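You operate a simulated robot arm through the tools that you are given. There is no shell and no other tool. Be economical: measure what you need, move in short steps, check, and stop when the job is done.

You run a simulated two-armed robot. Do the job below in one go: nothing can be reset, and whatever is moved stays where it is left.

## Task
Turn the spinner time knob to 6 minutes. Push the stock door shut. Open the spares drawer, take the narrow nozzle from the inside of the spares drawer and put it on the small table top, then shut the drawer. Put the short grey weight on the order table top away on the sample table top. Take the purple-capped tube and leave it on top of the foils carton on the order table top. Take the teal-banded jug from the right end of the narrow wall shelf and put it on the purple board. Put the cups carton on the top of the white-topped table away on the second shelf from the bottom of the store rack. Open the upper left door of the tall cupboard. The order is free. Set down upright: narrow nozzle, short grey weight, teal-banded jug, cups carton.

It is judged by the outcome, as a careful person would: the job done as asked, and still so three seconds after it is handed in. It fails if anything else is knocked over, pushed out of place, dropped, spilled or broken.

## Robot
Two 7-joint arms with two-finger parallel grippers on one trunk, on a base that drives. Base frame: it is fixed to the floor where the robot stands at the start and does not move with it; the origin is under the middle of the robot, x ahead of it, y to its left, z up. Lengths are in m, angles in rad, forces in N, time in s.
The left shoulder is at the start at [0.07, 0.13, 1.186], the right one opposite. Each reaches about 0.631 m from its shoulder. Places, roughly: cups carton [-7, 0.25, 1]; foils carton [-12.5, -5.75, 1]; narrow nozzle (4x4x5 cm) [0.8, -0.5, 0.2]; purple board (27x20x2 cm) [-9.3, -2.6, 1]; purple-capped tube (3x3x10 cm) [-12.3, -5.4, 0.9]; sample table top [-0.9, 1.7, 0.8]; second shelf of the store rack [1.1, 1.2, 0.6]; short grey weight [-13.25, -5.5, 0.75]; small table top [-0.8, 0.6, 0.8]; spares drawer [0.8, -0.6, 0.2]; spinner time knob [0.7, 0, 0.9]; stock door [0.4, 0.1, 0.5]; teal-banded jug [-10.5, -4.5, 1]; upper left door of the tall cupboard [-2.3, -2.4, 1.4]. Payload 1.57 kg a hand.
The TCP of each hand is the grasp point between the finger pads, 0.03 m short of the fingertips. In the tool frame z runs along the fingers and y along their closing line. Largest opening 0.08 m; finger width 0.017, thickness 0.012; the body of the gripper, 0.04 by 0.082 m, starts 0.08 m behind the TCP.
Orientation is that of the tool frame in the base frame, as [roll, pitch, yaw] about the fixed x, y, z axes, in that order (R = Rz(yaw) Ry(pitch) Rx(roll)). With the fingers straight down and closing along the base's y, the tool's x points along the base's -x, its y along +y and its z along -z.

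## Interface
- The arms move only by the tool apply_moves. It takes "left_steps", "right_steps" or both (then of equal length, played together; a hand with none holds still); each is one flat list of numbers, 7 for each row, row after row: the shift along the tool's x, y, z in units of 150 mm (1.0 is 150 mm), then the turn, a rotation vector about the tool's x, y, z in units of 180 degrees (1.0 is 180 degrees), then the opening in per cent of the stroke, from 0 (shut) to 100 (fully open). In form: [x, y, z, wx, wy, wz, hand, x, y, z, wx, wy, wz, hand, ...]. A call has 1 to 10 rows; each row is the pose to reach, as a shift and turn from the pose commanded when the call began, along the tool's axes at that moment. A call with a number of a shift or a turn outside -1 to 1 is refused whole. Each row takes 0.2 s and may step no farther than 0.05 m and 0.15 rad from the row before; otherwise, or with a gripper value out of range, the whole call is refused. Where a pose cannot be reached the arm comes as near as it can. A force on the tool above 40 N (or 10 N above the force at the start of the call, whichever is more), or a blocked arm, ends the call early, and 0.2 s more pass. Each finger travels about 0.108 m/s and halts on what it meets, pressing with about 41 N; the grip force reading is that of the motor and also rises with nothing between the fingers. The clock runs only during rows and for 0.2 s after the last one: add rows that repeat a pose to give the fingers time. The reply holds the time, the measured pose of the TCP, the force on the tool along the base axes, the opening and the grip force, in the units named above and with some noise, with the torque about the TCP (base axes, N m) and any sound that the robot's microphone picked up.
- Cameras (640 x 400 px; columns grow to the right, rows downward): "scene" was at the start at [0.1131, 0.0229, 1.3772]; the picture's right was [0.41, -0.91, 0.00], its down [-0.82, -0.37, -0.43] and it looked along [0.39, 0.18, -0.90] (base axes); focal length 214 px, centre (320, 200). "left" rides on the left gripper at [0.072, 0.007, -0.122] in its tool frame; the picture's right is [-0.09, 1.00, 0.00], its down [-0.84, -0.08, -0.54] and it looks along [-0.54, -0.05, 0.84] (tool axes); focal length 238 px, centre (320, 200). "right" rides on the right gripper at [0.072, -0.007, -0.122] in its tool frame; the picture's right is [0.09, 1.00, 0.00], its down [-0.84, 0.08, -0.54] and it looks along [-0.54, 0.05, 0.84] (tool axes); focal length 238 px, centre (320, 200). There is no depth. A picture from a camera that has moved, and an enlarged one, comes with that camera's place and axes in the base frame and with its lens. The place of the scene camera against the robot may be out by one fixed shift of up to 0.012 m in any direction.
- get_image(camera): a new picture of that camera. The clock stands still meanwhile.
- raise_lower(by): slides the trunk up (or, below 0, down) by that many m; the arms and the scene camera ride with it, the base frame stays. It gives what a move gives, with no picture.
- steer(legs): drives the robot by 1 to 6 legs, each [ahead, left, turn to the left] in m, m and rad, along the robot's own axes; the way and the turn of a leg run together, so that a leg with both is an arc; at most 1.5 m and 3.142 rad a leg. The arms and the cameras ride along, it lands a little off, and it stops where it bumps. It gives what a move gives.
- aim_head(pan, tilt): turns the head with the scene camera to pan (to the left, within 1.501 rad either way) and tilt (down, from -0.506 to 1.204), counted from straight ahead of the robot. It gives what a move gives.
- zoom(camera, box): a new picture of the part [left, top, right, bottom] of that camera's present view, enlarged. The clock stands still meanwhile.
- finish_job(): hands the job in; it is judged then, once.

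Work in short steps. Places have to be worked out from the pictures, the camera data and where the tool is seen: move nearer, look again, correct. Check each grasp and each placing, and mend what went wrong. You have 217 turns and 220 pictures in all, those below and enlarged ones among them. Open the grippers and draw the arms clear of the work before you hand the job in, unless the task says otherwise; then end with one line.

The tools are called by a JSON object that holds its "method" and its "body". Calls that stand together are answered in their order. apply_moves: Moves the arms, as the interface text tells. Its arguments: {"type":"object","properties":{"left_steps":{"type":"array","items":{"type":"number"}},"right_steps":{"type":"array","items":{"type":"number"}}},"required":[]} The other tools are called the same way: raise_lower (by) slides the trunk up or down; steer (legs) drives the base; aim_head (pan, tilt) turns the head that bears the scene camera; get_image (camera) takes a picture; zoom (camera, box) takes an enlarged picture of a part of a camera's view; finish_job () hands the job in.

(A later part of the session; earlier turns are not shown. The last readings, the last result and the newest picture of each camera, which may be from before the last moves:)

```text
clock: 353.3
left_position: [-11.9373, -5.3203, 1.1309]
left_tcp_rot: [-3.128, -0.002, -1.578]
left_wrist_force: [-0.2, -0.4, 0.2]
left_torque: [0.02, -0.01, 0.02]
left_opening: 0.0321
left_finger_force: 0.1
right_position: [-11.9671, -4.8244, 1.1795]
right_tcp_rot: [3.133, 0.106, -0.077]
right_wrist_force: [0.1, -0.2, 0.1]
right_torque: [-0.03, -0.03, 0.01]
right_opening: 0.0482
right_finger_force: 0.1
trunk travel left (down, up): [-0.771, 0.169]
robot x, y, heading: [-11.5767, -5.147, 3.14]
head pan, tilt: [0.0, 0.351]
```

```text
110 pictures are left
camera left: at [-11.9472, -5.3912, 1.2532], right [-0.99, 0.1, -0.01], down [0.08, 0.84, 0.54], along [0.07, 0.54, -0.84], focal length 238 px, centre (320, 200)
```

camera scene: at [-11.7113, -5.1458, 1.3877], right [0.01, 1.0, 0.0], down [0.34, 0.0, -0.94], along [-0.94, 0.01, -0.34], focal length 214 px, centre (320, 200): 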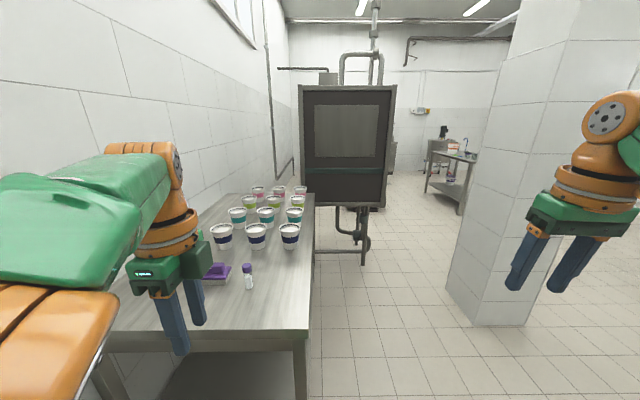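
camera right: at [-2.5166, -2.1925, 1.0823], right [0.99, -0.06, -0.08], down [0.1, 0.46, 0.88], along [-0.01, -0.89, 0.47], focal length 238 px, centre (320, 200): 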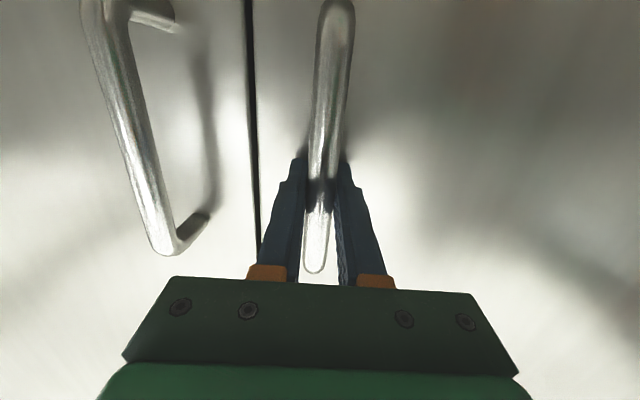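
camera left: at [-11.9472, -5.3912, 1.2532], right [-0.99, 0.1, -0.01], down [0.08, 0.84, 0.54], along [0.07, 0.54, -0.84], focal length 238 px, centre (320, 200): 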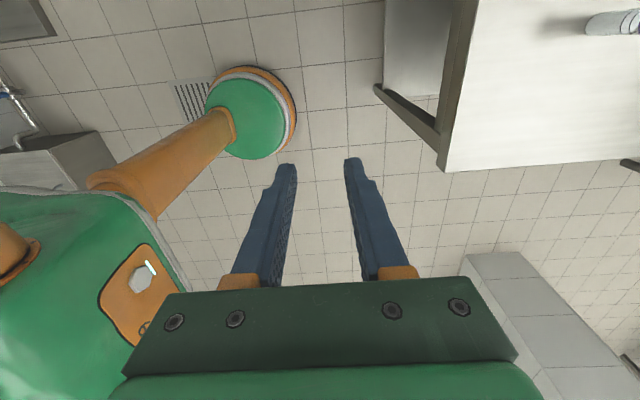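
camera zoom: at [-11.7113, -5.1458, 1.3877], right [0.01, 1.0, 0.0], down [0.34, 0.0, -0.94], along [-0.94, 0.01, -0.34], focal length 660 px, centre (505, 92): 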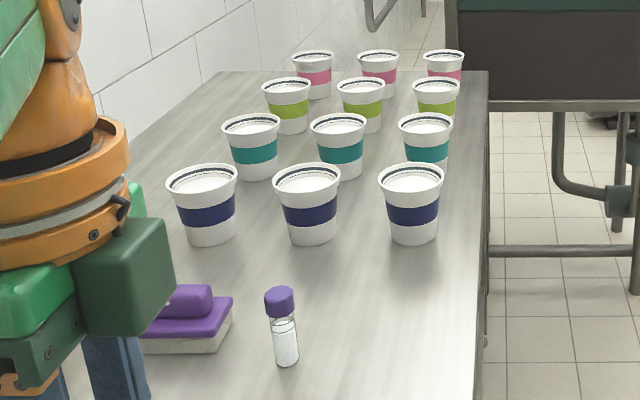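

Tube at (-12.297, -5.378), mid z≈0.90 (table ≈0.85). I advance 0.23 and left 0.055, then reach.

{"method": "steer", "body": {"legs": [[0.23, 0.055, 0]]}}

{"method": "apply_moves", "body": {"left_steps": [0, 0.2, 0, 0, 0, 0, 70, 0, 0.4, 0, 0, 0, 0, 80, 0, 0.6, 0, 0, 0, 0, 80, 0, 0.8, 0, 0, 0, 0, 80]}}

{"method": "get_image", "body": {"camera": "left"}}

{"method": "get_image", "body": {"camera": "scene"}}

```text
clock: 355.1
left_position: [-12.1605, -5.3682, 1.1315]
left_tcp_rot: [-3.13, -0.003, -1.585]
left_wrist_force: [1.0, -0.6, 0.5]
left_torque: [-0.04, 0.01, -0.04]
left_opening: 0.032
left_finger_force: 0.1
right_position: [-12.1888, -4.8725, 1.1797]
right_tcp_rot: [3.132, 0.109, -0.082]
right_wrist_force: [1.0, 0.4, 0.9]
right_torque: [-0.02, -0.04, 0.02]
right_opening: 0.048
right_finger_force: 0.1
trunk travel left (down, up): [-0.771, 0.169]
robot x, y, heading: [-11.7987, -5.1952, 3.125]
head pan, tilt: [0.0, 0.351]
```

```text
clock: 356.1
left_position: [-12.2431, -5.3748, 1.1202]
left_tcp_rot: [-3.127, -0.003, -1.581]
left_wrist_force: [0.1, -0.7, -0.2]
left_torque: [0.03, 0.02, -0.02]
left_opening: 0.0642
left_finger_force: 0.0
left hand out of reach, approached as far as the arm can: row 3, 4
right_position: [-12.1905, -4.8734, 1.1797]
right_tcp_rot: [3.134, 0.107, -0.085]
right_wrist_force: [-0.4, 1.1, -0.2]
right_torque: [0.0, 0.01, -0.04]
right_opening: 0.0482
right_finger_force: 0.1
trunk travel left (down, up): [-0.771, 0.169]
robot x, y, heading: [-11.8007, -5.1953, 3.129]
head pan, tilt: [0.0, 0.351]
```

```text
109 pictures are left
camera left: at [-12.2533, -5.4462, 1.2425], right [-0.99, 0.1, -0.01], down [0.08, 0.84, 0.54], along [0.07, 0.54, -0.84], focal length 238 px, centre (320, 200)
```

left: 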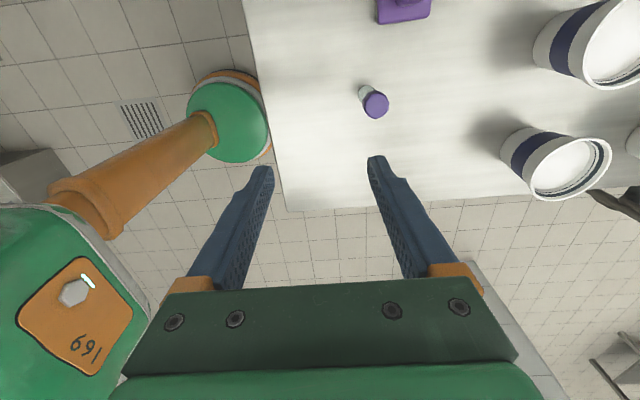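

```text
108 pictures are left
camera scene: at [-11.9361, -5.1966, 1.3877], right [0.02, 1.0, 0.0], down [0.34, -0.01, -0.94], along [-0.94, 0.01, -0.34], focal length 214 px, centre (320, 200)
```

scene: 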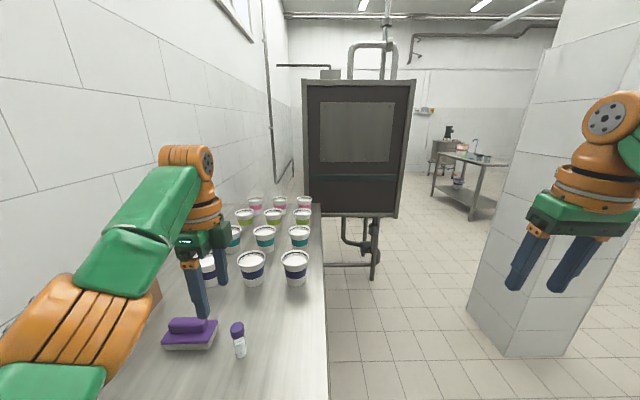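

Tube cap at (-12.307, -5.385). I advance the base 6 cm and shift 1 cm left, then lower the trunk.

{"method": "steer", "body": {"legs": [[0.062, 0.01, 0]]}}

{"method": "raise_lower", "body": {"by": -0.13}}

{"method": "get_image", "body": {"camera": "left"}}

```text
clock: 357.0
left_position: [-12.2999, -5.383, 1.1237]
left_tcp_rot: [-3.133, -0.005, -1.582]
left_wrist_force: [1.2, -0.4, 0.8]
left_torque: [0.0, 0.0, 0.02]
left_opening: 0.064
left_finger_force: 0.2
right_position: [-12.2455, -4.8809, 1.1814]
right_tcp_rot: [3.134, 0.113, -0.083]
right_wrist_force: [-0.4, -0.1, -0.8]
right_torque: [0.03, 0.05, -0.01]
right_opening: 0.0481
right_finger_force: 0.0
trunk travel left (down, up): [-0.771, 0.169]
robot x, y, heading: [-11.862, -5.203, 3.126]
head pan, tilt: [0.0, 0.351]
```

```text
clock: 358.6
left_position: [-12.3044, -5.3844, 0.9907]
left_tcp_rot: [-3.13, -0.005, -1.583]
left_wrist_force: [-1.0, 0.1, 0.3]
left_torque: [0.01, 0.01, 0.01]
left_opening: 0.0641
left_finger_force: 0.1
right_position: [-12.2522, -4.8808, 1.0494]
right_tcp_rot: [3.133, 0.108, -0.083]
right_wrist_force: [0.5, -0.3, -0.3]
right_torque: [-0.02, 0.05, 0.03]
right_opening: 0.0479
right_finger_force: 0.1
trunk travel left (down, up): [-0.641, 0.299]
robot x, y, heading: [-11.8636, -5.2058, 3.131]
head pan, tilt: [0.0, 0.351]
```

```text
107 pictures are left
camera left: at [-12.3153, -5.4549, 1.113], right [-0.99, 0.1, -0.01], down [0.08, 0.84, 0.54], along [0.07, 0.54, -0.84], focal length 238 px, centre (320, 200)
```

left: 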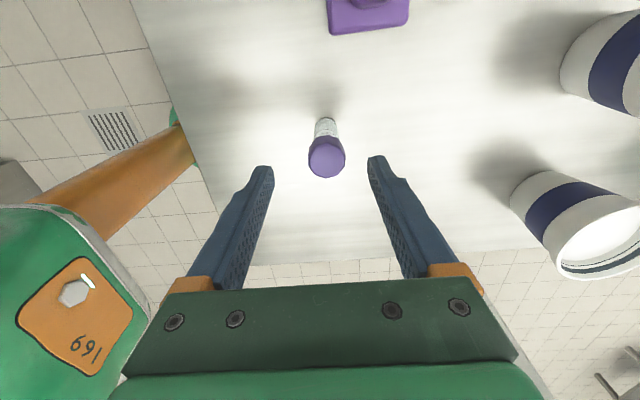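

Centred. I lower 8.5 cm and close on the tube.

{"method": "raise_lower", "body": {"by": -0.085}}

{"method": "apply_moves", "body": {"left_steps": [0, 0, 0, 0, 0, 0, 40, 0, 0, 0, 0, 0, 0, 10, 0, 0, 0, 0, 0, 0, 10]}}

{"method": "get_image", "body": {"camera": "left"}}

```text
clock: 359.8
left_position: [-12.3066, -5.3847, 0.9053]
left_tcp_rot: [-3.13, -0.006, -1.584]
left_wrist_force: [-0.1, -0.4, -0.6]
left_torque: [-0.03, -0.01, 0.0]
left_opening: 0.0639
left_finger_force: 0.2
right_position: [-12.2519, -4.8822, 0.9646]
right_tcp_rot: [3.133, 0.107, -0.084]
right_wrist_force: [0.0, 0.1, -0.3]
right_torque: [0.0, -0.01, 0.02]
right_opening: 0.0477
right_finger_force: 0.1
trunk travel left (down, up): [-0.556, 0.384]
robot x, y, heading: [-11.8653, -5.202, 3.123]
head pan, tilt: [0.0, 0.351]
```

```text
clock: 360.6
left_position: [-12.3057, -5.3837, 0.9061]
left_tcp_rot: [-3.128, -0.003, -1.583]
left_wrist_force: [0.7, 0.6, -0.5]
left_torque: [0.0, -0.04, -0.01]
left_opening: 0.0281
left_finger_force: 38.4
right_position: [-12.2531, -4.8818, 0.9648]
right_tcp_rot: [3.131, 0.107, -0.084]
right_wrist_force: [0.1, 0.0, -0.2]
right_torque: [-0.02, -0.03, -0.04]
right_opening: 0.0479
right_finger_force: 0.0
trunk travel left (down, up): [-0.556, 0.384]
robot x, y, heading: [-11.8603, -5.2033, 3.124]
head pan, tilt: [0.0, 0.351]
```

```text
106 pictures are left
camera left: at [-12.3155, -5.4549, 1.0279], right [-0.99, 0.1, -0.01], down [0.08, 0.84, 0.54], along [0.07, 0.54, -0.84], focal length 238 px, centre (320, 200)
```

left: 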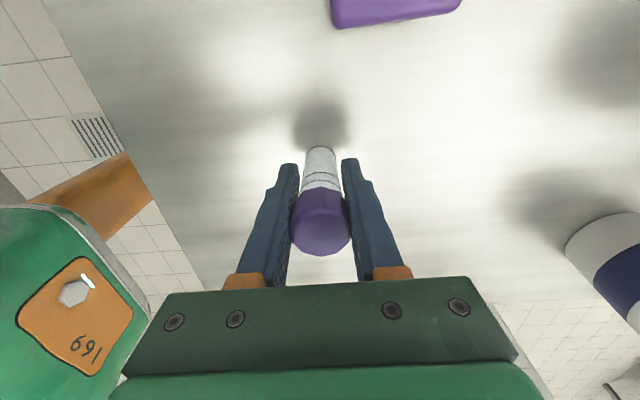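

Tube gripped. I lift 0.2 and look at the carton.

{"method": "raise_lower", "body": {"by": 0.22}}

{"method": "aim_head", "body": {"pan": 0.6, "tilt": 0.6}}

{"method": "get_image", "body": {"camera": "scene"}}

```text
clock: 362.9
left_position: [-12.3052, -5.3844, 1.1253]
left_tcp_rot: [-3.128, -0.004, -1.582]
left_wrist_force: [-0.2, 0.7, 0.2]
left_torque: [-0.03, 0.02, -0.01]
left_opening: 0.0285
left_finger_force: 38.2
right_position: [-12.2523, -4.8821, 1.1837]
right_tcp_rot: [3.132, 0.106, -0.085]
right_wrist_force: [-0.5, -0.3, 0.3]
right_torque: [-0.01, -0.01, -0.01]
right_opening: 0.0481
right_finger_force: 0.0
trunk travel left (down, up): [-0.776, 0.164]
robot x, y, heading: [-11.8628, -5.206, 3.126]
head pan, tilt: [0.0, 0.351]
```

```text
clock: 363.9
left_position: [-12.3055, -5.3842, 1.125]
left_tcp_rot: [-3.126, -0.002, -1.585]
left_wrist_force: [-0.1, -0.4, 0.1]
left_torque: [0.0, 0.03, -0.03]
left_opening: 0.0284
left_finger_force: 38.6
right_position: [-12.2524, -4.8816, 1.1847]
right_tcp_rot: [3.133, 0.108, -0.084]
right_wrist_force: [0.2, 0.0, -0.6]
right_torque: [-0.03, 0.01, -0.01]
right_opening: 0.0481
right_finger_force: 0.0
trunk travel left (down, up): [-0.776, 0.164]
robot x, y, heading: [-11.8612, -5.2047, 3.124]
head pan, tilt: [0.6, 0.6]
```

```text
105 pictures are left
camera scene: at [-11.979, -5.2556, 1.3699], right [-0.55, 0.83, 0.0], down [0.47, 0.31, -0.83], along [-0.69, -0.46, -0.56], focal length 214 px, centre (320, 200)
```

scene: 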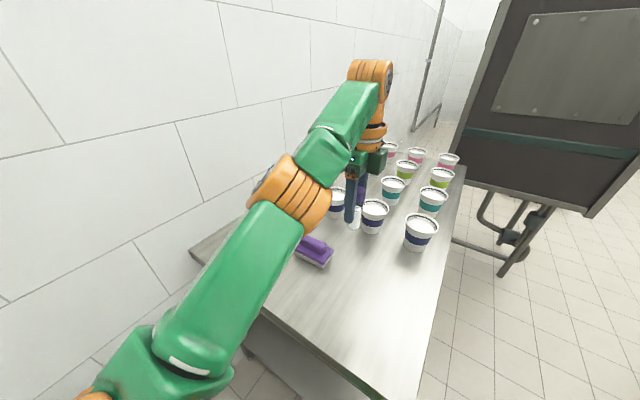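

The arm hides the carton. I slide left 0.3 (hand high) and look with the left hand's camera.

{"method": "steer", "body": {"legs": [[0, 0.27, 0]]}}

{"method": "get_image", "body": {"camera": "left"}}

{"method": "get_image", "body": {"camera": "scene"}}

```text
clock: 365.9
left_position: [-12.3123, -5.6467, 1.1256]
left_tcp_rot: [-3.127, -0.005, -1.596]
left_wrist_force: [0.9, 0.7, -0.3]
left_torque: [0.04, 0.02, 0.0]
left_opening: 0.0284
left_finger_force: 38.8
right_position: [-12.2538, -5.1463, 1.1847]
right_tcp_rot: [3.132, 0.106, -0.096]
right_wrist_force: [0.1, 0.5, 0.1]
right_torque: [0.0, -0.01, 0.0]
right_opening: 0.0478
right_finger_force: 0.0
trunk travel left (down, up): [-0.776, 0.164]
robot x, y, heading: [-11.8663, -5.4761, 3.12]
head pan, tilt: [0.6, 0.6]
```

```text
104 pictures are left
camera left: at [-12.3239, -5.7187, 1.2484], right [-0.99, 0.12, -0.01], down [0.09, 0.84, 0.54], along [0.07, 0.53, -0.84], focal length 238 px, centre (320, 200)
```

left: 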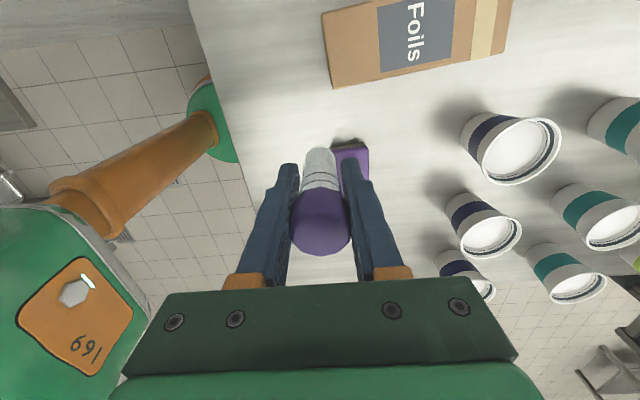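

```text
103 pictures are left
camera scene: at [-11.9851, -5.5228, 1.37], right [-0.54, 0.84, 0.0], down [0.47, 0.3, -0.83], along [-0.69, -0.45, -0.56], focal length 214 px, centre (320, 200)
```

scene: 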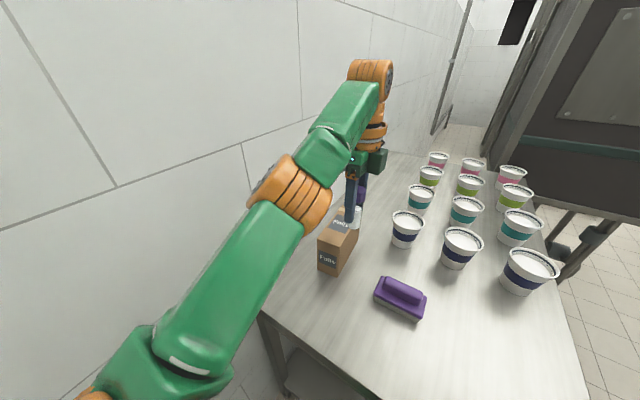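

{"method": "zoom", "body": {"camera": "scene", "box": [290, 180, 410, 300]}}

```text
3.33 times, centred on (350, 240) of scene
camera zoom: at [-11.9851, -5.5228, 1.37], right [-0.54, 0.84, 0.0], down [0.47, 0.3, -0.83], along [-0.69, -0.45, -0.56], focal length 715 px, centre (220, 67)
```

zoom: 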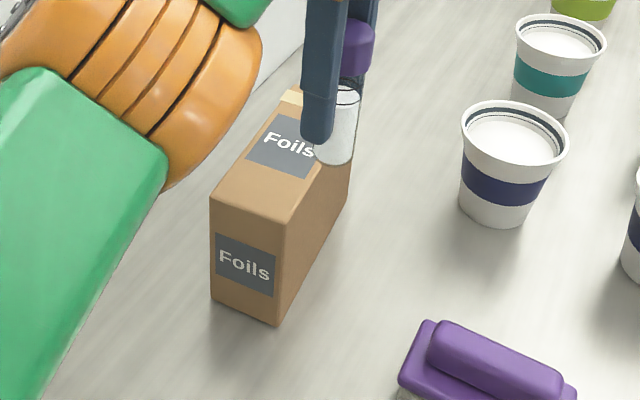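

Carton top: x -12.32..-12.47, y -5.69..-5.75, z≈0.974; centre (-12.393, -5.722). I move left 7.5 cm and ahead 3 cm, raise the trunk for reach.

{"method": "steer", "body": {"legs": [[0.0, 0.077, 0.015], [0.03, 0, 0]]}}

{"method": "raise_lower", "body": {"by": 0.09}}

{"method": "apply_moves", "body": {"left_steps": [0, 0, 0.15, 0, 0, 0, 10, 0, 0.1, 0.3, 0, 0, 0, 10, 0, 0.2, 0.45, 0, 0, 0, 10, 0, 0.3, 0.6, 0, 0, 0, 10]}}

{"method": "get_image", "body": {"camera": "left"}}

{"method": "get_image", "body": {"camera": "scene"}}

```text
clock: 367.4
left_position: [-12.3354, -5.7341, 1.1275]
left_tcp_rot: [-3.136, -0.004, -1.576]
left_wrist_force: [1.1, -0.3, 0.5]
left_torque: [-0.05, 0.05, -0.01]
left_opening: 0.0284
left_finger_force: 38.3
right_position: [-12.2852, -5.2327, 1.186]
right_tcp_rot: [3.134, 0.111, -0.078]
right_wrist_force: [0.8, 0.3, 0.5]
right_torque: [-0.03, 0.08, 0.02]
right_opening: 0.0481
right_finger_force: 0.2
trunk travel left (down, up): [-0.776, 0.164]
robot x, y, heading: [-11.8987, -5.5518, 3.134]
head pan, tilt: [0.6, 0.6]
```

```text
clock: 368.6
left_position: [-12.3402, -5.7334, 1.2156]
left_tcp_rot: [-3.13, -0.003, -1.577]
left_wrist_force: [0.9, -0.9, -1.1]
left_torque: [-0.01, -0.01, 0.0]
left_opening: 0.0286
left_finger_force: 38.5
right_position: [-12.2917, -5.2328, 1.2753]
right_tcp_rot: [3.133, 0.108, -0.078]
right_wrist_force: [-0.1, 0.0, 0.2]
right_torque: [0.0, -0.01, -0.01]
right_opening: 0.0483
right_finger_force: 0.2
trunk travel left (down, up): [-0.866, 0.074]
robot x, y, heading: [-11.8996, -5.5527, 3.136]
head pan, tilt: [0.6, 0.6]
```

```text
clock: 369.6
left_position: [-12.3784, -5.7319, 1.1233]
left_tcp_rot: [-3.13, -0.004, -1.577]
left_wrist_force: [-0.8, 0.6, -0.5]
left_torque: [0.01, -0.06, -0.02]
left_opening: 0.0284
left_finger_force: 38.3
left hand out of reach, approached as far as the arm can: row 1, 2, 4
right_position: [-12.2937, -5.2332, 1.2746]
right_tcp_rot: [3.133, 0.105, -0.077]
right_wrist_force: [-0.1, -0.3, 0.1]
right_torque: [-0.02, -0.02, 0.0]
right_opening: 0.0478
right_finger_force: 0.0
trunk travel left (down, up): [-0.866, 0.074]
robot x, y, heading: [-11.8964, -5.5554, 3.135]
head pan, tilt: [0.6, 0.6]
```

```text
101 pictures are left
camera left: at [-12.3876, -5.804, 1.246], right [-0.99, 0.1, -0.01], down [0.08, 0.84, 0.54], along [0.06, 0.54, -0.84], focal length 238 px, centre (320, 200)
```

left: 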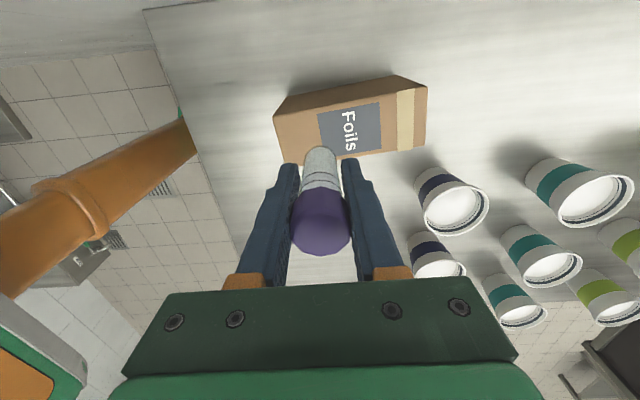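

```text
100 pictures are left
camera scene: at [-12.0167, -5.6048, 1.4598], right [-0.56, 0.83, 0.0], down [0.47, 0.31, -0.82], along [-0.68, -0.46, -0.57], focal length 214 px, centre (320, 200)
```

scene: 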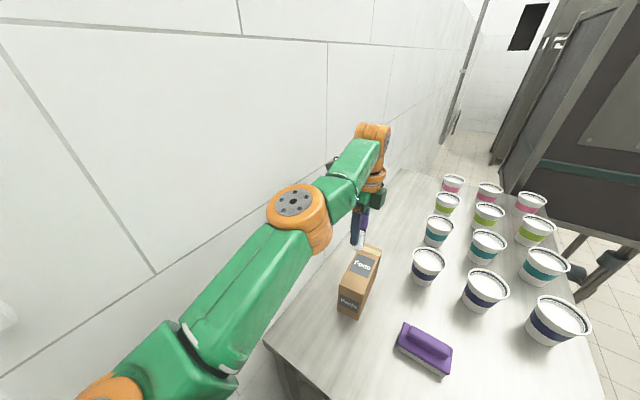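

The tube is over the carton (x ok; shift 1 cm toward +y). I lower 7 cm by the arm.

{"method": "apply_moves", "body": {"left_steps": [-0.06, 0, 0.15, 0, 0, 0, 10, -0.067, 0, 0.3, 0, 0, 0, 10, -0.067, 0, 0.47, 0, 0, 0, 10]}}

{"method": "zoom", "body": {"camera": "scene", "box": [310, 180, 430, 330]}}

{"method": "get_image", "body": {"camera": "left"}}

```text
clock: 370.4
left_position: [-12.3872, -5.7233, 1.0517]
left_tcp_rot: [-3.126, -0.004, -1.578]
left_wrist_force: [-0.1, 0.5, -0.9]
left_torque: [-0.02, 0.01, 0.0]
left_opening: 0.0284
left_finger_force: 38.6
left hand out of reach, approached as far as the arm can: row 2, 3
right_position: [-12.2933, -5.232, 1.2737]
right_tcp_rot: [3.134, 0.104, -0.077]
right_wrist_force: [0.6, -0.5, -0.7]
right_torque: [-0.01, 0.0, 0.01]
right_opening: 0.0483
right_finger_force: 0.0
trunk travel left (down, up): [-0.866, 0.074]
robot x, y, heading: [-11.9004, -5.5568, 3.133]
head pan, tilt: [0.6, 0.6]
```

```text
2.67 times, centred on (370, 255) of scene
camera zoom: at [-12.0165, -5.6052, 1.4598], right [-0.56, 0.83, 0.0], down [0.47, 0.32, -0.82], along [-0.68, -0.46, -0.57], focal length 572 px, centre (187, 53)
```

zoom: 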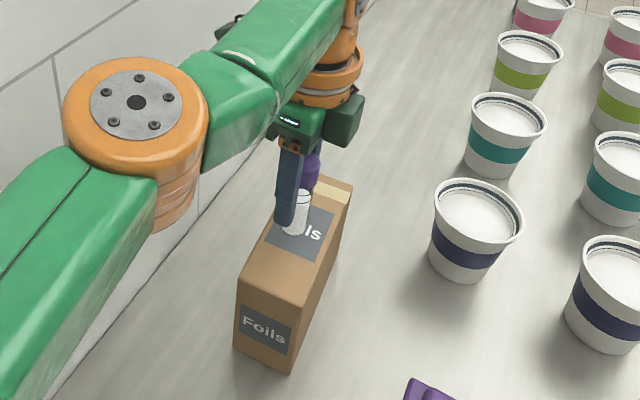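

```text
98 pictures are left
camera left: at [-12.3975, -5.7954, 1.175], right [-0.99, 0.1, -0.02], down [0.07, 0.84, 0.54], along [0.07, 0.54, -0.84], focal length 238 px, centre (320, 200)
```

left: 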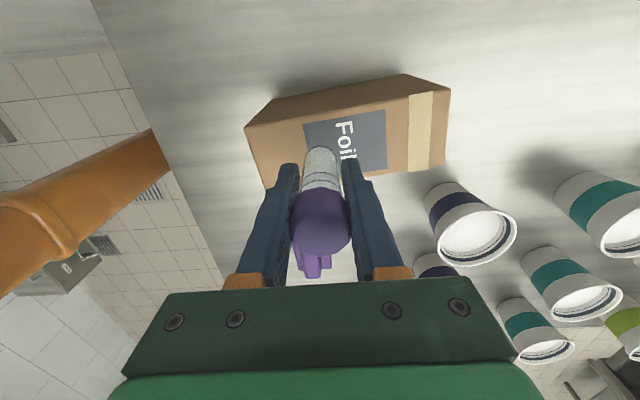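

Tube's base is well within the carton's top. I lower in small steps until contact.

{"method": "apply_moves", "body": {"left_steps": [0, 0, 0.05, 0, 0, 0, 10, 0, 0, 0.1, 0, 0, 0, 10]}}

```text
clock: 371.0
left_position: [-12.3876, -5.7264, 1.0399]
left_tcp_rot: [-3.127, -0.003, -1.578]
left_wrist_force: [0.1, 0.5, -0.1]
left_torque: [-0.02, -0.03, 0.03]
left_opening: 0.0285
left_finger_force: 38.6
right_position: [-12.2915, -5.233, 1.2736]
right_tcp_rot: [3.133, 0.107, -0.079]
right_wrist_force: [0.5, -0.1, -0.7]
right_torque: [0.05, 0.02, 0.02]
right_opening: 0.0479
right_finger_force: 0.0
trunk travel left (down, up): [-0.866, 0.074]
robot x, y, heading: [-11.9, -5.5551, 3.132]
head pan, tilt: [0.6, 0.6]
```

{"method": "apply_moves", "body": {"left_steps": [0, 0, 0.03, 0, 0, 0, 10, 0, 0, 0.06, 0, 0, 0, 10]}}

```text
clock: 371.6
left_position: [-12.388, -5.7243, 1.0302]
left_tcp_rot: [-3.124, -0.004, -1.577]
left_wrist_force: [0.5, -0.3, -0.8]
left_torque: [0.02, -0.01, -0.03]
left_opening: 0.0282
left_finger_force: 38.2
left hand out of reach, approached as far as the arm can: row 2
right_position: [-12.292, -5.2321, 1.2734]
right_tcp_rot: [3.133, 0.107, -0.078]
right_wrist_force: [-0.1, -0.2, 0.2]
right_torque: [-0.02, 0.0, 0.01]
right_opening: 0.0478
right_finger_force: 0.0
trunk travel left (down, up): [-0.866, 0.074]
robot x, y, heading: [-11.8997, -5.5521, 3.13]
head pan, tilt: [0.6, 0.6]
```

No contact yet; I keep stepping down.

{"method": "apply_moves", "body": {"left_steps": [0, 0, 0.03, 0, 0, 0, 10, 0, 0, 0.06, 0, 0, 0, 10]}}

{"method": "zoom", "body": {"camera": "scene", "box": [310, 180, 430, 330]}}

```text
clock: 372.2
left_position: [-12.3871, -5.7251, 1.0308]
left_tcp_rot: [3.136, -0.007, -1.572]
left_wrist_force: [2.1, -1.1, 20.1]
left_torque: [0.07, -0.12, -0.02]
left_opening: 0.0282
left_finger_force: 38.3
right_position: [-12.2855, -5.2299, 1.2763]
right_tcp_rot: [3.131, 0.112, -0.079]
right_wrist_force: [-0.1, -0.1, -0.4]
right_torque: [0.04, 0.02, 0.02]
right_opening: 0.048
right_finger_force: 0.1
trunk travel left (down, up): [-0.866, 0.074]
robot x, y, heading: [-11.9006, -5.5535, 3.132]
head pan, tilt: [0.6, 0.6]
stopped in row 2 (left hand): the force on the tool passed its limit at 44 N (the readings are from after the stop); the commanded pose is now the measured one
```

```text
2.67 times, centred on (370, 255) of scene
camera zoom: at [-12.0083, -5.6026, 1.4608], right [-0.56, 0.83, 0.0], down [0.46, 0.31, -0.83], along [-0.69, -0.46, -0.56], focal length 572 px, centre (187, 53)
```

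zoom: 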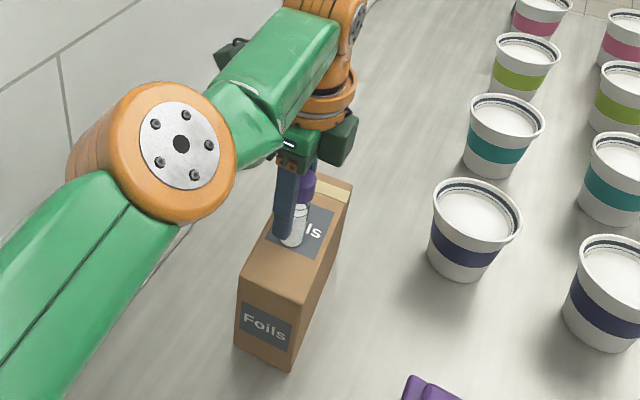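

Contact. I ease up a few mm, open, and lift.

{"method": "apply_moves", "body": {"left_steps": [0, 0, -0.015, 0, 0, 0, 10, 0, 0, -0.015, 0, 0, 0, 50, 0, 0, -0.015, 0, 0, 0, 75, 0, 0, -0.015, 0, 0, 0, 75, 0, 0, -0.2, 0, 0, 0, 75, 0, 0, -0.45, 0, 0, 0, 75, 0, 0, -0.7, 0, 0, 0, 75]}}

{"method": "raise_lower", "body": {"by": 0.07}}

{"method": "get_image", "body": {"camera": "left"}}

```text
clock: 373.8
left_position: [-12.3772, -5.722, 1.1305]
left_tcp_rot: [-3.141, -0.005, -1.574]
left_wrist_force: [-0.4, -0.2, 0.6]
left_torque: [-0.03, 0.03, 0.01]
left_opening: 0.0602
left_finger_force: 0.1
left hand out of reach, approached as far as the arm can: row 6, 7
right_position: [-12.29, -5.2332, 1.2748]
right_tcp_rot: [3.133, 0.107, -0.078]
right_wrist_force: [0.8, -0.3, -0.2]
right_torque: [-0.01, -0.01, 0.02]
right_opening: 0.0485
right_finger_force: 0.0
trunk travel left (down, up): [-0.866, 0.074]
robot x, y, heading: [-11.8982, -5.5499, 3.138]
head pan, tilt: [0.6, 0.6]
```

```text
clock: 374.9
left_position: [-12.3776, -5.7231, 1.1992]
left_tcp_rot: [-3.137, -0.005, -1.574]
left_wrist_force: [0.1, -0.3, 0.3]
left_torque: [-0.02, 0.02, 0.02]
left_opening: 0.0601
left_finger_force: 0.1
right_position: [-12.2926, -5.2326, 1.3459]
right_tcp_rot: [3.133, 0.106, -0.079]
right_wrist_force: [0.2, 0.1, -0.2]
right_torque: [0.03, 0.0, 0.02]
right_opening: 0.0481
right_finger_force: 0.0
trunk travel left (down, up): [-0.936, 0.004]
robot x, y, heading: [-11.9018, -5.5551, 3.133]
head pan, tilt: [0.6, 0.6]
```

```text
96 pictures are left
camera left: at [-12.3858, -5.7935, 1.3221], right [-1.0, 0.09, 0.0], down [0.08, 0.84, 0.54], along [0.05, 0.54, -0.84], focal length 238 px, centre (320, 200)
```

left: 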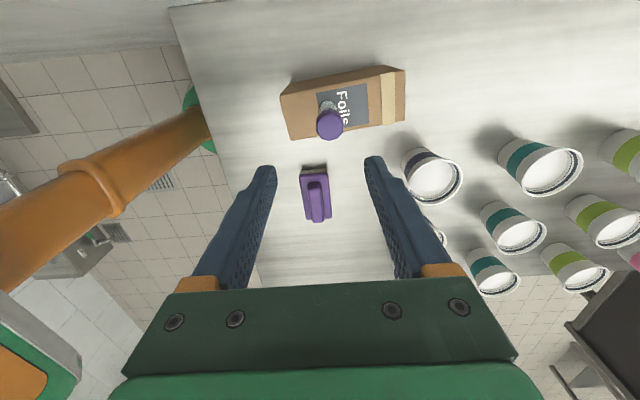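

The tube stands on the foils carton. Now for the grey weight: I back out, go round to the table's front and look.

{"method": "steer", "body": {"legs": [[-0.25, 0, 0], [0, -0.95, 0], [0.4, 0, 0], [0, 0, 1.1]]}}

{"method": "aim_head", "body": {"pan": 0, "tilt": 0.5}}

{"method": "get_image", "body": {"camera": "scene"}}

```text
clock: 386.2
left_position: [-12.1035, -5.0957, 1.1996]
left_tcp_rot: [-3.141, -0.004, -0.459]
left_wrist_force: [0.5, -0.2, -0.3]
left_torque: [0.01, -0.04, 0.03]
left_opening: 0.0602
left_finger_force: 0.0
right_position: [-12.5063, -4.8029, 1.3436]
right_tcp_rot: [3.131, 0.107, 1.037]
right_wrist_force: [-0.7, -0.4, -0.2]
right_torque: [0.01, -0.01, -0.01]
right_opening: 0.0478
right_finger_force: 0.0
trunk travel left (down, up): [-0.936, 0.004]
robot x, y, heading: [-12.0426, -4.5924, -2.04]
head pan, tilt: [0.6, 0.6]
```

```text
clock: 387.2
left_position: [-12.1027, -5.0965, 1.1998]
left_tcp_rot: [-3.14, -0.006, -0.458]
left_wrist_force: [0.0, 0.2, -0.3]
left_torque: [0.0, 0.02, -0.01]
left_opening: 0.0597
left_finger_force: 0.0
right_position: [-12.5049, -4.8036, 1.3444]
right_tcp_rot: [3.133, 0.107, 1.038]
right_wrist_force: [0.1, 0.4, -0.2]
right_torque: [0.02, 0.0, 0.01]
right_opening: 0.0479
right_finger_force: 0.0
trunk travel left (down, up): [-0.936, 0.004]
robot x, y, heading: [-12.0454, -4.5917, -2.034]
head pan, tilt: [0.0, 0.499]
```

```text
95 pictures are left
camera scene: at [-12.1004, -4.7208, 1.539], right [-0.89, 0.45, 0.0], down [0.21, 0.43, -0.88], along [-0.39, -0.78, -0.48], focal length 214 px, centre (320, 200)
```

scene: 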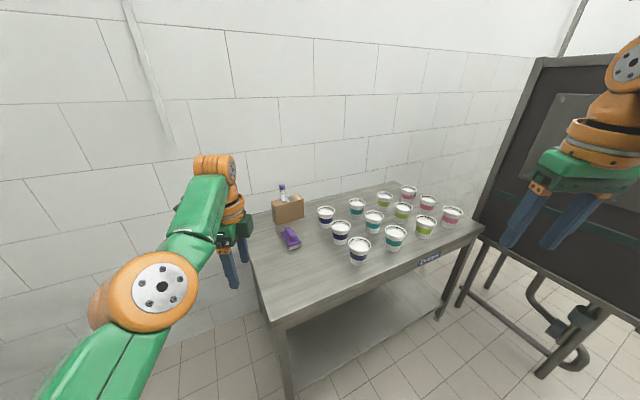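

{"method": "zoom", "body": {"camera": "scene", "box": [360, 170, 500, 280]}}

```text
3.64 times, centred on (430, 225) of scene
camera zoom: at [-12.1004, -4.7208, 1.539], right [-0.89, 0.45, 0.0], down [0.21, 0.43, -0.88], along [-0.39, -0.78, -0.48], focal length 780 px, centre (-80, 109)
```

zoom: 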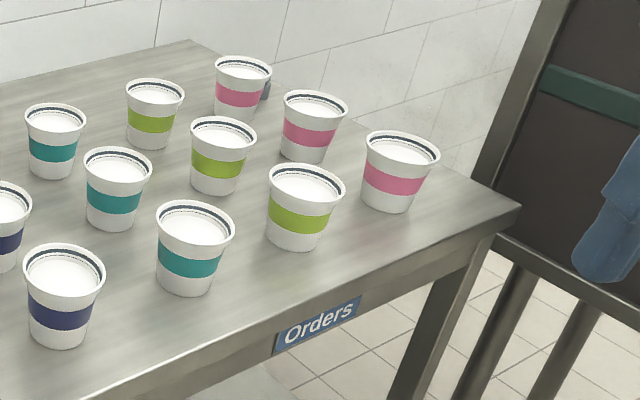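

A grey piece shows just behind the back pink cup, at about (-13.2, -5.53). I turn so the right shoulder leads, and slide along the table's front.

{"method": "steer", "body": {"legs": [[0, 0, 1.03], [-0.25, -0.8, 0]]}}

{"method": "aim_head", "body": {"pan": -0.8, "tilt": 0.7}}

{"method": "get_image", "body": {"camera": "scene"}}

```text
clock: 394.2
left_position: [-12.4713, -5.1121, 1.1996]
left_tcp_rot: [-3.137, -0.005, 0.549]
left_wrist_force: [0.4, -0.5, -0.4]
left_torque: [0.01, 0.02, 0.04]
left_opening: 0.0599
left_finger_force: 0.0
right_position: [-12.9343, -5.2952, 1.3453]
right_tcp_rot: [3.135, 0.106, 2.045]
right_wrist_force: [0.5, 0.0, 0.3]
right_torque: [0.02, 0.0, -0.01]
right_opening: 0.0479
right_finger_force: 0.1
trunk travel left (down, up): [-0.936, 0.004]
robot x, y, heading: [-12.8696, -4.7925, -1.03]
head pan, tilt: [0.0, 0.499]
```

```text
clock: 395.4
left_position: [-12.4727, -5.1126, 1.2002]
left_tcp_rot: [-3.14, -0.004, 0.548]
left_wrist_force: [0.8, 0.4, -0.8]
left_torque: [0.03, -0.03, 0.0]
left_opening: 0.0598
left_finger_force: 0.1
right_position: [-12.9356, -5.296, 1.344]
right_tcp_rot: [3.133, 0.106, 2.042]
right_wrist_force: [0.9, -0.6, -0.2]
right_torque: [-0.02, -0.02, -0.03]
right_opening: 0.048
right_finger_force: 0.1
trunk travel left (down, up): [-0.936, 0.004]
robot x, y, heading: [-12.8703, -4.7911, -1.024]
head pan, tilt: [-0.799, 0.7]
```

```text
93 pictures are left
camera scene: at [-12.8571, -4.9209, 1.5213], right [-0.97, 0.25, 0.0], down [0.16, 0.62, -0.77], along [-0.19, -0.74, -0.64], focal length 214 px, centre (320, 200)
```

scene: 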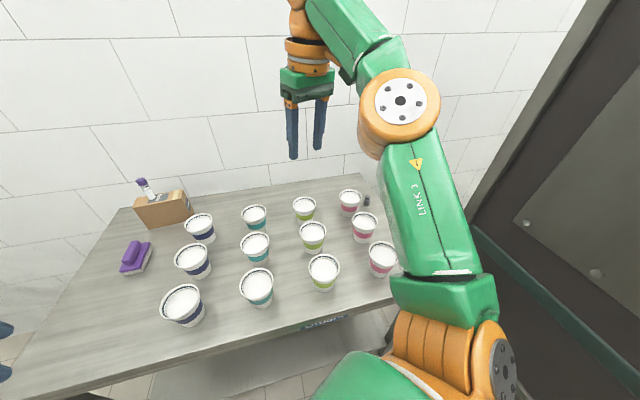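

{"method": "zoom", "body": {"camera": "scene", "box": [320, 160, 420, 260]}}

```text
4.00 times, centred on (370, 210) of scene
camera zoom: at [-12.8571, -4.9209, 1.5213], right [-0.97, 0.25, 0.0], down [0.16, 0.62, -0.77], along [-0.19, -0.74, -0.64], focal length 858 px, centre (120, 160)
```

zoom: 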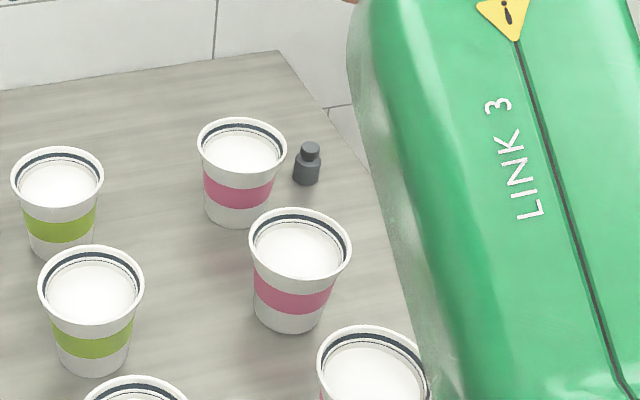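

The weight stands at (-13.26, -5.606), about 3 cm wide, just behind the back pink cup. It's far in, so I'll reach with the hand slanted ~45°. First I tuck the left hand up/back, and tilt the right hand.

{"method": "apply_moves", "body": {"left_steps": [0, -0.1, -0.12, 0, 0, 0, 60, 0, -0.2, -0.24, 0, 0, 0, 60, 0, -0.3, -0.36, 0, 0, 0, 60, 0, -0.4, -0.48, 0, 0, 0, 60, 0, -0.5, -0.6, 0, 0, 0, 60, 0, -0.6, -0.7, 0, 0, 0, 60], "right_steps": [0, 0, 0, 0, 0, 0.03, 60, 0, 0, 0, 0, 0, 0.06, 60, 0, 0, 0, 0, 0, 0.09, 60, 0, 0, 0, 0, 0, 0.12, 60, 0, 0, 0, 0, 0, 0.15, 60, 0, 0, 0, 0, 0, 0.17, 60]}}

{"method": "apply_moves", "body": {"right_steps": [0, 0, 0, 0, -0.045, 0, 60, 0, 0, 0, 0, -0.09, 0, 60, 0, 0, 0, 0, -0.135, 0, 60, 0, 0, 0, 0, -0.18, 0, 60, 0, 0, 0, 0, -0.225, 0, 60, 0, 0, 0, 0, -0.27, 0, 60]}}

{"method": "get_image", "body": {"camera": "right"}}

```text
clock: 396.8
left_position: [-12.5136, -5.035, 1.3032]
left_tcp_rot: [-3.134, 0.005, 0.56]
left_wrist_force: [0.0, 0.3, -0.2]
left_torque: [0.02, 0.03, -0.02]
left_opening: 0.048
left_finger_force: 0.0
left hand out of reach, approached as far as the arm can: row 3
right_position: [-12.9352, -5.2954, 1.3451]
right_tcp_rot: [3.08, 0.089, 1.506]
right_wrist_force: [0.3, 0.4, 0.1]
right_torque: [0.02, 0.01, 0.01]
right_opening: 0.048
right_finger_force: 0.0
trunk travel left (down, up): [-0.936, 0.004]
robot x, y, heading: [-12.8671, -4.7945, -1.029]
head pan, tilt: [-0.799, 0.7]
```

```text
clock: 398.2
left_position: [-12.5154, -5.0355, 1.3061]
left_tcp_rot: [-3.138, 0.009, 0.559]
left_wrist_force: [0.1, 0.0, -1.1]
left_torque: [-0.03, 0.0, -0.03]
left_opening: 0.048
left_finger_force: 0.0
right_position: [-12.9369, -5.2949, 1.3454]
right_tcp_rot: [3.037, 0.935, 1.428]
right_wrist_force: [-0.5, 0.1, 0.1]
right_torque: [0.02, -0.01, -0.03]
right_opening: 0.0483
right_finger_force: 0.1
trunk travel left (down, up): [-0.936, 0.004]
robot x, y, heading: [-12.8696, -4.7919, -1.029]
head pan, tilt: [-0.799, 0.7]
```

```text
91 pictures are left
camera right: at [-12.9357, -5.1553, 1.3585], right [1.0, 0.0, -0.01], down [0.01, -0.06, 1.0], along [-0.01, -1.0, -0.06], focal length 238 px, centre (320, 200)
```

right: 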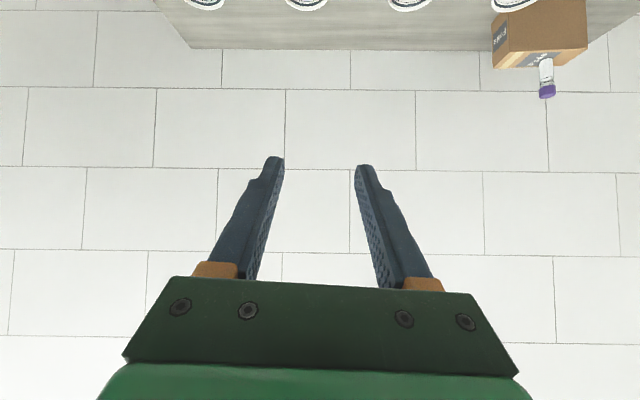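

Now I slide the base to about (-13.18, -4.94) and check.

{"method": "steer", "body": {"legs": [[-0.033, -0.342, 0]]}}

{"method": "raise_lower", "body": {"by": -0.16}}

{"method": "get_image", "body": {"camera": "right"}}

{"method": "get_image", "body": {"camera": "scene"}}

```text
clock: 400.4
left_position: [-12.8149, -5.1797, 1.304]
left_tcp_rot: [-3.137, 0.01, 0.561]
left_wrist_force: [0.8, -0.5, -0.6]
left_torque: [0.02, -0.01, -0.02]
left_opening: 0.048
left_finger_force: 0.0
right_position: [-13.2354, -5.4389, 1.346]
right_tcp_rot: [3.047, 0.933, 1.441]
right_wrist_force: [0.1, -0.2, -1.2]
right_torque: [0.0, 0.0, 0.02]
right_opening: 0.048
right_finger_force: 0.1
trunk travel left (down, up): [-0.936, 0.004]
robot x, y, heading: [-13.1775, -4.9437, -1.029]
head pan, tilt: [-0.799, 0.7]
```

```text
clock: 402.2
left_position: [-12.8137, -5.1776, 1.1437]
left_tcp_rot: [-3.136, 0.02, 0.568]
left_wrist_force: [1.0, 0.1, 0.5]
left_torque: [-0.03, 0.03, -0.01]
left_opening: 0.0478
left_finger_force: 0.1
right_position: [-13.234, -5.4398, 1.1858]
right_tcp_rot: [3.05, 0.934, 1.44]
right_wrist_force: [-0.1, -0.1, -1.0]
right_torque: [0.0, -0.01, 0.02]
right_opening: 0.0478
right_finger_force: 0.1
trunk travel left (down, up): [-0.776, 0.164]
robot x, y, heading: [-13.1734, -4.9364, -1.021]
head pan, tilt: [-0.799, 0.7]
```

```text
90 pictures are left
camera right: at [-13.2345, -5.3002, 1.199], right [1.0, 0.0, -0.02], down [0.02, -0.06, 1.0], along [0.0, -1.0, -0.06], focal length 238 px, centre (320, 200)
```

right: 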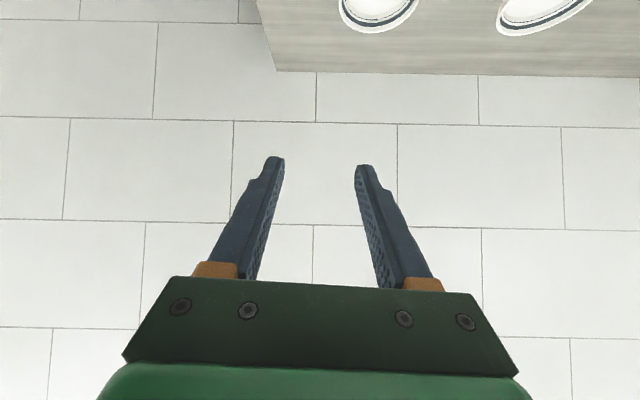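

```text
89 pictures are left
camera scene: at [-13.1561, -5.0651, 1.3611], right [-0.97, 0.25, 0.01], down [0.16, 0.62, -0.77], along [-0.2, -0.74, -0.64], focal length 214 px, centre (320, 200)
```

scene: 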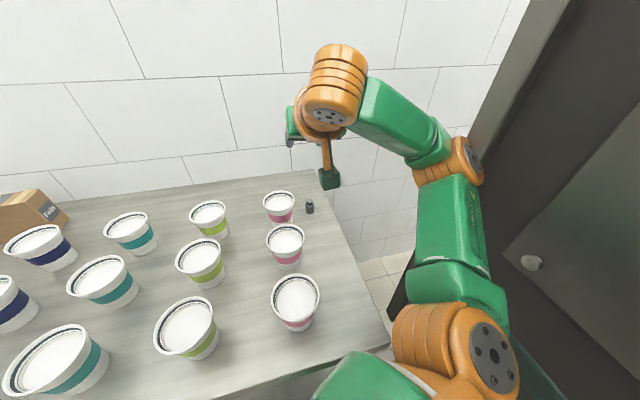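

The slanted camera bracket would pass too low, so I reduce the tilt to ~38° while moving down and forward beside the cups.

{"method": "apply_moves", "body": {"right_steps": [0.084, -0.04, 0.2, 0, 0.017, 0, 70, 0.168, -0.08, 0.4, 0, 0.034, 0, 70, 0.252, -0.12, 0.6, 0, 0.05, 0, 70, 0.336, -0.16, 0.8, 0, 0.067, 0, 70, 0.42, -0.2, 1.0, 0, 0.083, 0, 70]}}

{"method": "get_image", "body": {"camera": "right"}}

{"method": "get_image", "body": {"camera": "scene"}}

```text
clock: 403.4
left_position: [-12.8095, -5.177, 1.1423]
left_tcp_rot: [-3.136, 0.023, 0.568]
left_wrist_force: [0.9, 0.9, 0.2]
left_torque: [0.0, 0.04, -0.02]
left_opening: 0.0482
left_finger_force: 0.1
right_position: [-13.256, -5.5189, 1.0459]
right_tcp_rot: [3.075, 0.677, 1.474]
right_wrist_force: [-0.1, -1.2, 0.3]
right_torque: [-0.02, 0.0, -0.05]
right_opening: 0.0562
right_finger_force: 0.1
trunk travel left (down, up): [-0.776, 0.164]
robot x, y, heading: [-13.1741, -4.9383, -1.029]
head pan, tilt: [-0.799, 0.7]
```

```text
88 pictures are left
camera right: at [-13.2577, -5.3878, 1.0958], right [1.0, 0.02, -0.01], down [0.01, -0.31, 0.95], along [0.01, -0.95, -0.31], focal length 238 px, centre (320, 200)
```

right: 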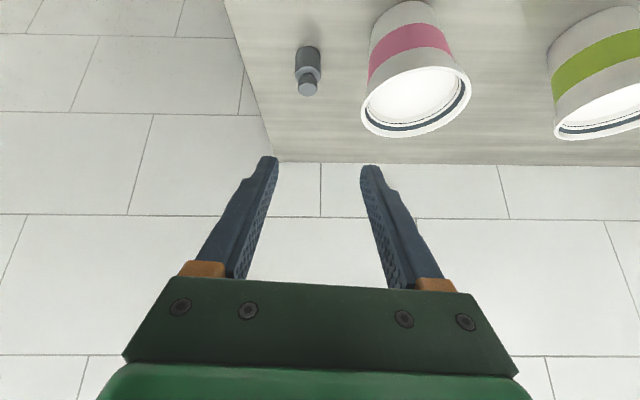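

```text
87 pictures are left
camera scene: at [-13.1515, -5.0633, 1.3615], right [-0.97, 0.25, 0.01], down [0.15, 0.62, -0.77], along [-0.2, -0.74, -0.64], focal length 214 px, centre (320, 200)
```

scene: 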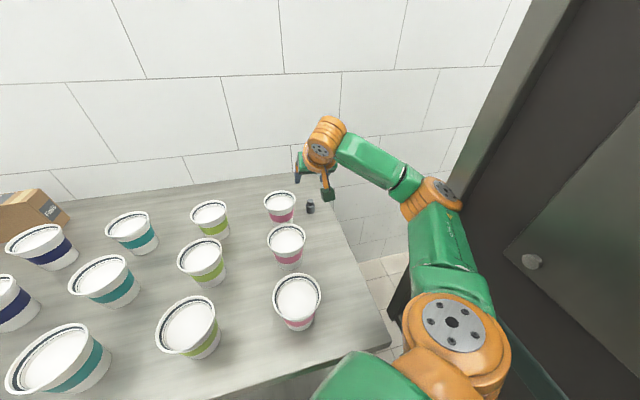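

Weight at about (-13.27, -5.592). I align laterally and advance most of the way along the slant.

{"method": "apply_moves", "body": {"right_steps": [0.1, -0.05, 0.15, 0, 0, 0, 70, 0.2, -0.1, 0.35, 0, 0, 0, 70, 0.289, -0.123, 0.55, 0, 0, 0, 70, 0.289, -0.123, 0.7, 0, 0, 0, 70]}}

{"method": "get_image", "body": {"camera": "right"}}

{"method": "zoom", "body": {"camera": "scene", "box": [250, 130, 370, 240]}}

```text
clock: 404.4
left_position: [-12.8125, -5.1768, 1.1431]
left_tcp_rot: [-3.138, 0.022, 0.567]
left_wrist_force: [0.6, -0.4, 0.1]
left_torque: [0.02, 0.03, -0.01]
left_opening: 0.0483
left_finger_force: 0.1
right_position: [-13.2762, -5.5544, 0.9352]
right_tcp_rot: [3.073, 0.677, 1.471]
right_wrist_force: [0.2, -0.5, -0.4]
right_torque: [-0.01, 0.0, 0.0]
right_opening: 0.056
right_finger_force: 0.0
trunk travel left (down, up): [-0.776, 0.164]
robot x, y, heading: [-13.1769, -4.9369, -1.031]
head pan, tilt: [-0.799, 0.7]
```

```text
86 pictures are left
camera right: at [-13.2782, -5.4222, 0.9837], right [1.0, 0.02, 0.0], down [0.01, -0.31, 0.95], along [0.01, -0.95, -0.31], focal length 238 px, centre (320, 200)
```

right: 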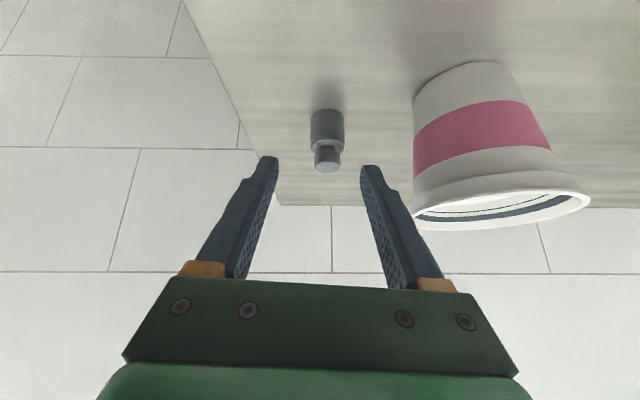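

```text
3.64 times, centred on (310, 185) of scene
camera zoom: at [-13.1552, -5.0629, 1.3614], right [-0.97, 0.25, 0.01], down [0.16, 0.62, -0.77], along [-0.2, -0.74, -0.64], focal length 780 px, centre (356, 254)
```

zoom: 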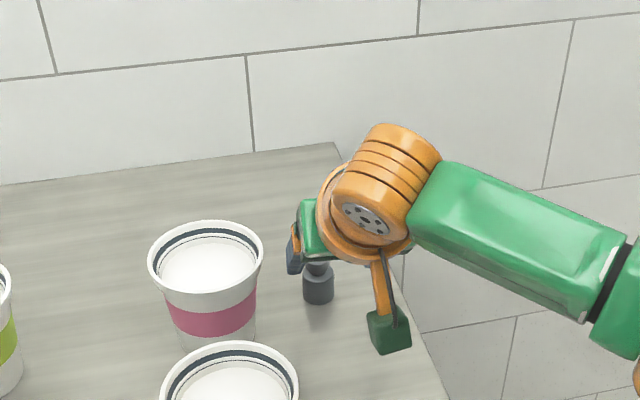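

Well aligned (5 mm to +x). I advance the last 6.5 cm along the slant.

{"method": "apply_moves", "body": {"right_steps": [0.01, 0.028, 0.14, 0, 0, 0, 70, 0.02, 0.028, 0.28, 0, 0, 0, 70, 0.033, 0.028, 0.42, 0, 0, 0, 70]}}

{"method": "get_image", "body": {"camera": "right"}}

{"method": "zoom", "body": {"camera": "scene", "box": [250, 130, 370, 240]}}

```text
clock: 405.2
left_position: [-12.819, -5.1792, 1.1466]
left_tcp_rot: [-3.137, 0.015, 0.568]
left_wrist_force: [-0.8, -0.8, 0.7]
left_torque: [0.0, -0.02, 0.0]
left_opening: 0.048
left_finger_force: 0.1
right_position: [-13.2737, -5.5902, 0.88]
right_tcp_rot: [3.063, 0.672, 1.468]
right_wrist_force: [0.3, 0.6, 0.4]
right_torque: [0.04, 0.04, -0.02]
right_opening: 0.0554
right_finger_force: 0.0
trunk travel left (down, up): [-0.776, 0.164]
robot x, y, heading: [-13.1738, -4.9388, -1.028]
head pan, tilt: [-0.799, 0.7]
```

```text
84 pictures are left
camera right: at [-13.2761, -5.4587, 0.9297], right [1.0, 0.02, 0.0], down [0.0, -0.31, 0.95], along [0.02, -0.95, -0.31], focal length 238 px, centre (320, 200)
```

right: 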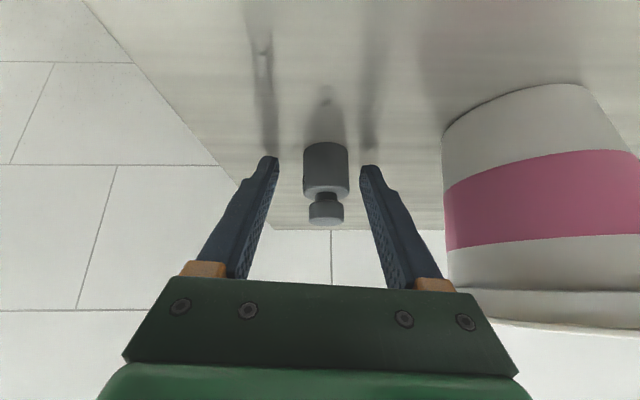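

```text
3.64 times, centred on (310, 185) of scene
camera zoom: at [-13.1638, -5.0665, 1.3613], right [-0.97, 0.25, 0.0], down [0.16, 0.62, -0.76], along [-0.19, -0.74, -0.64], focal length 780 px, centre (356, 254)
```

zoom: 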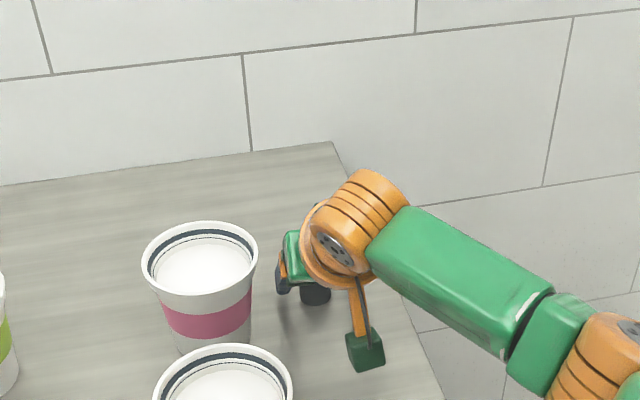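

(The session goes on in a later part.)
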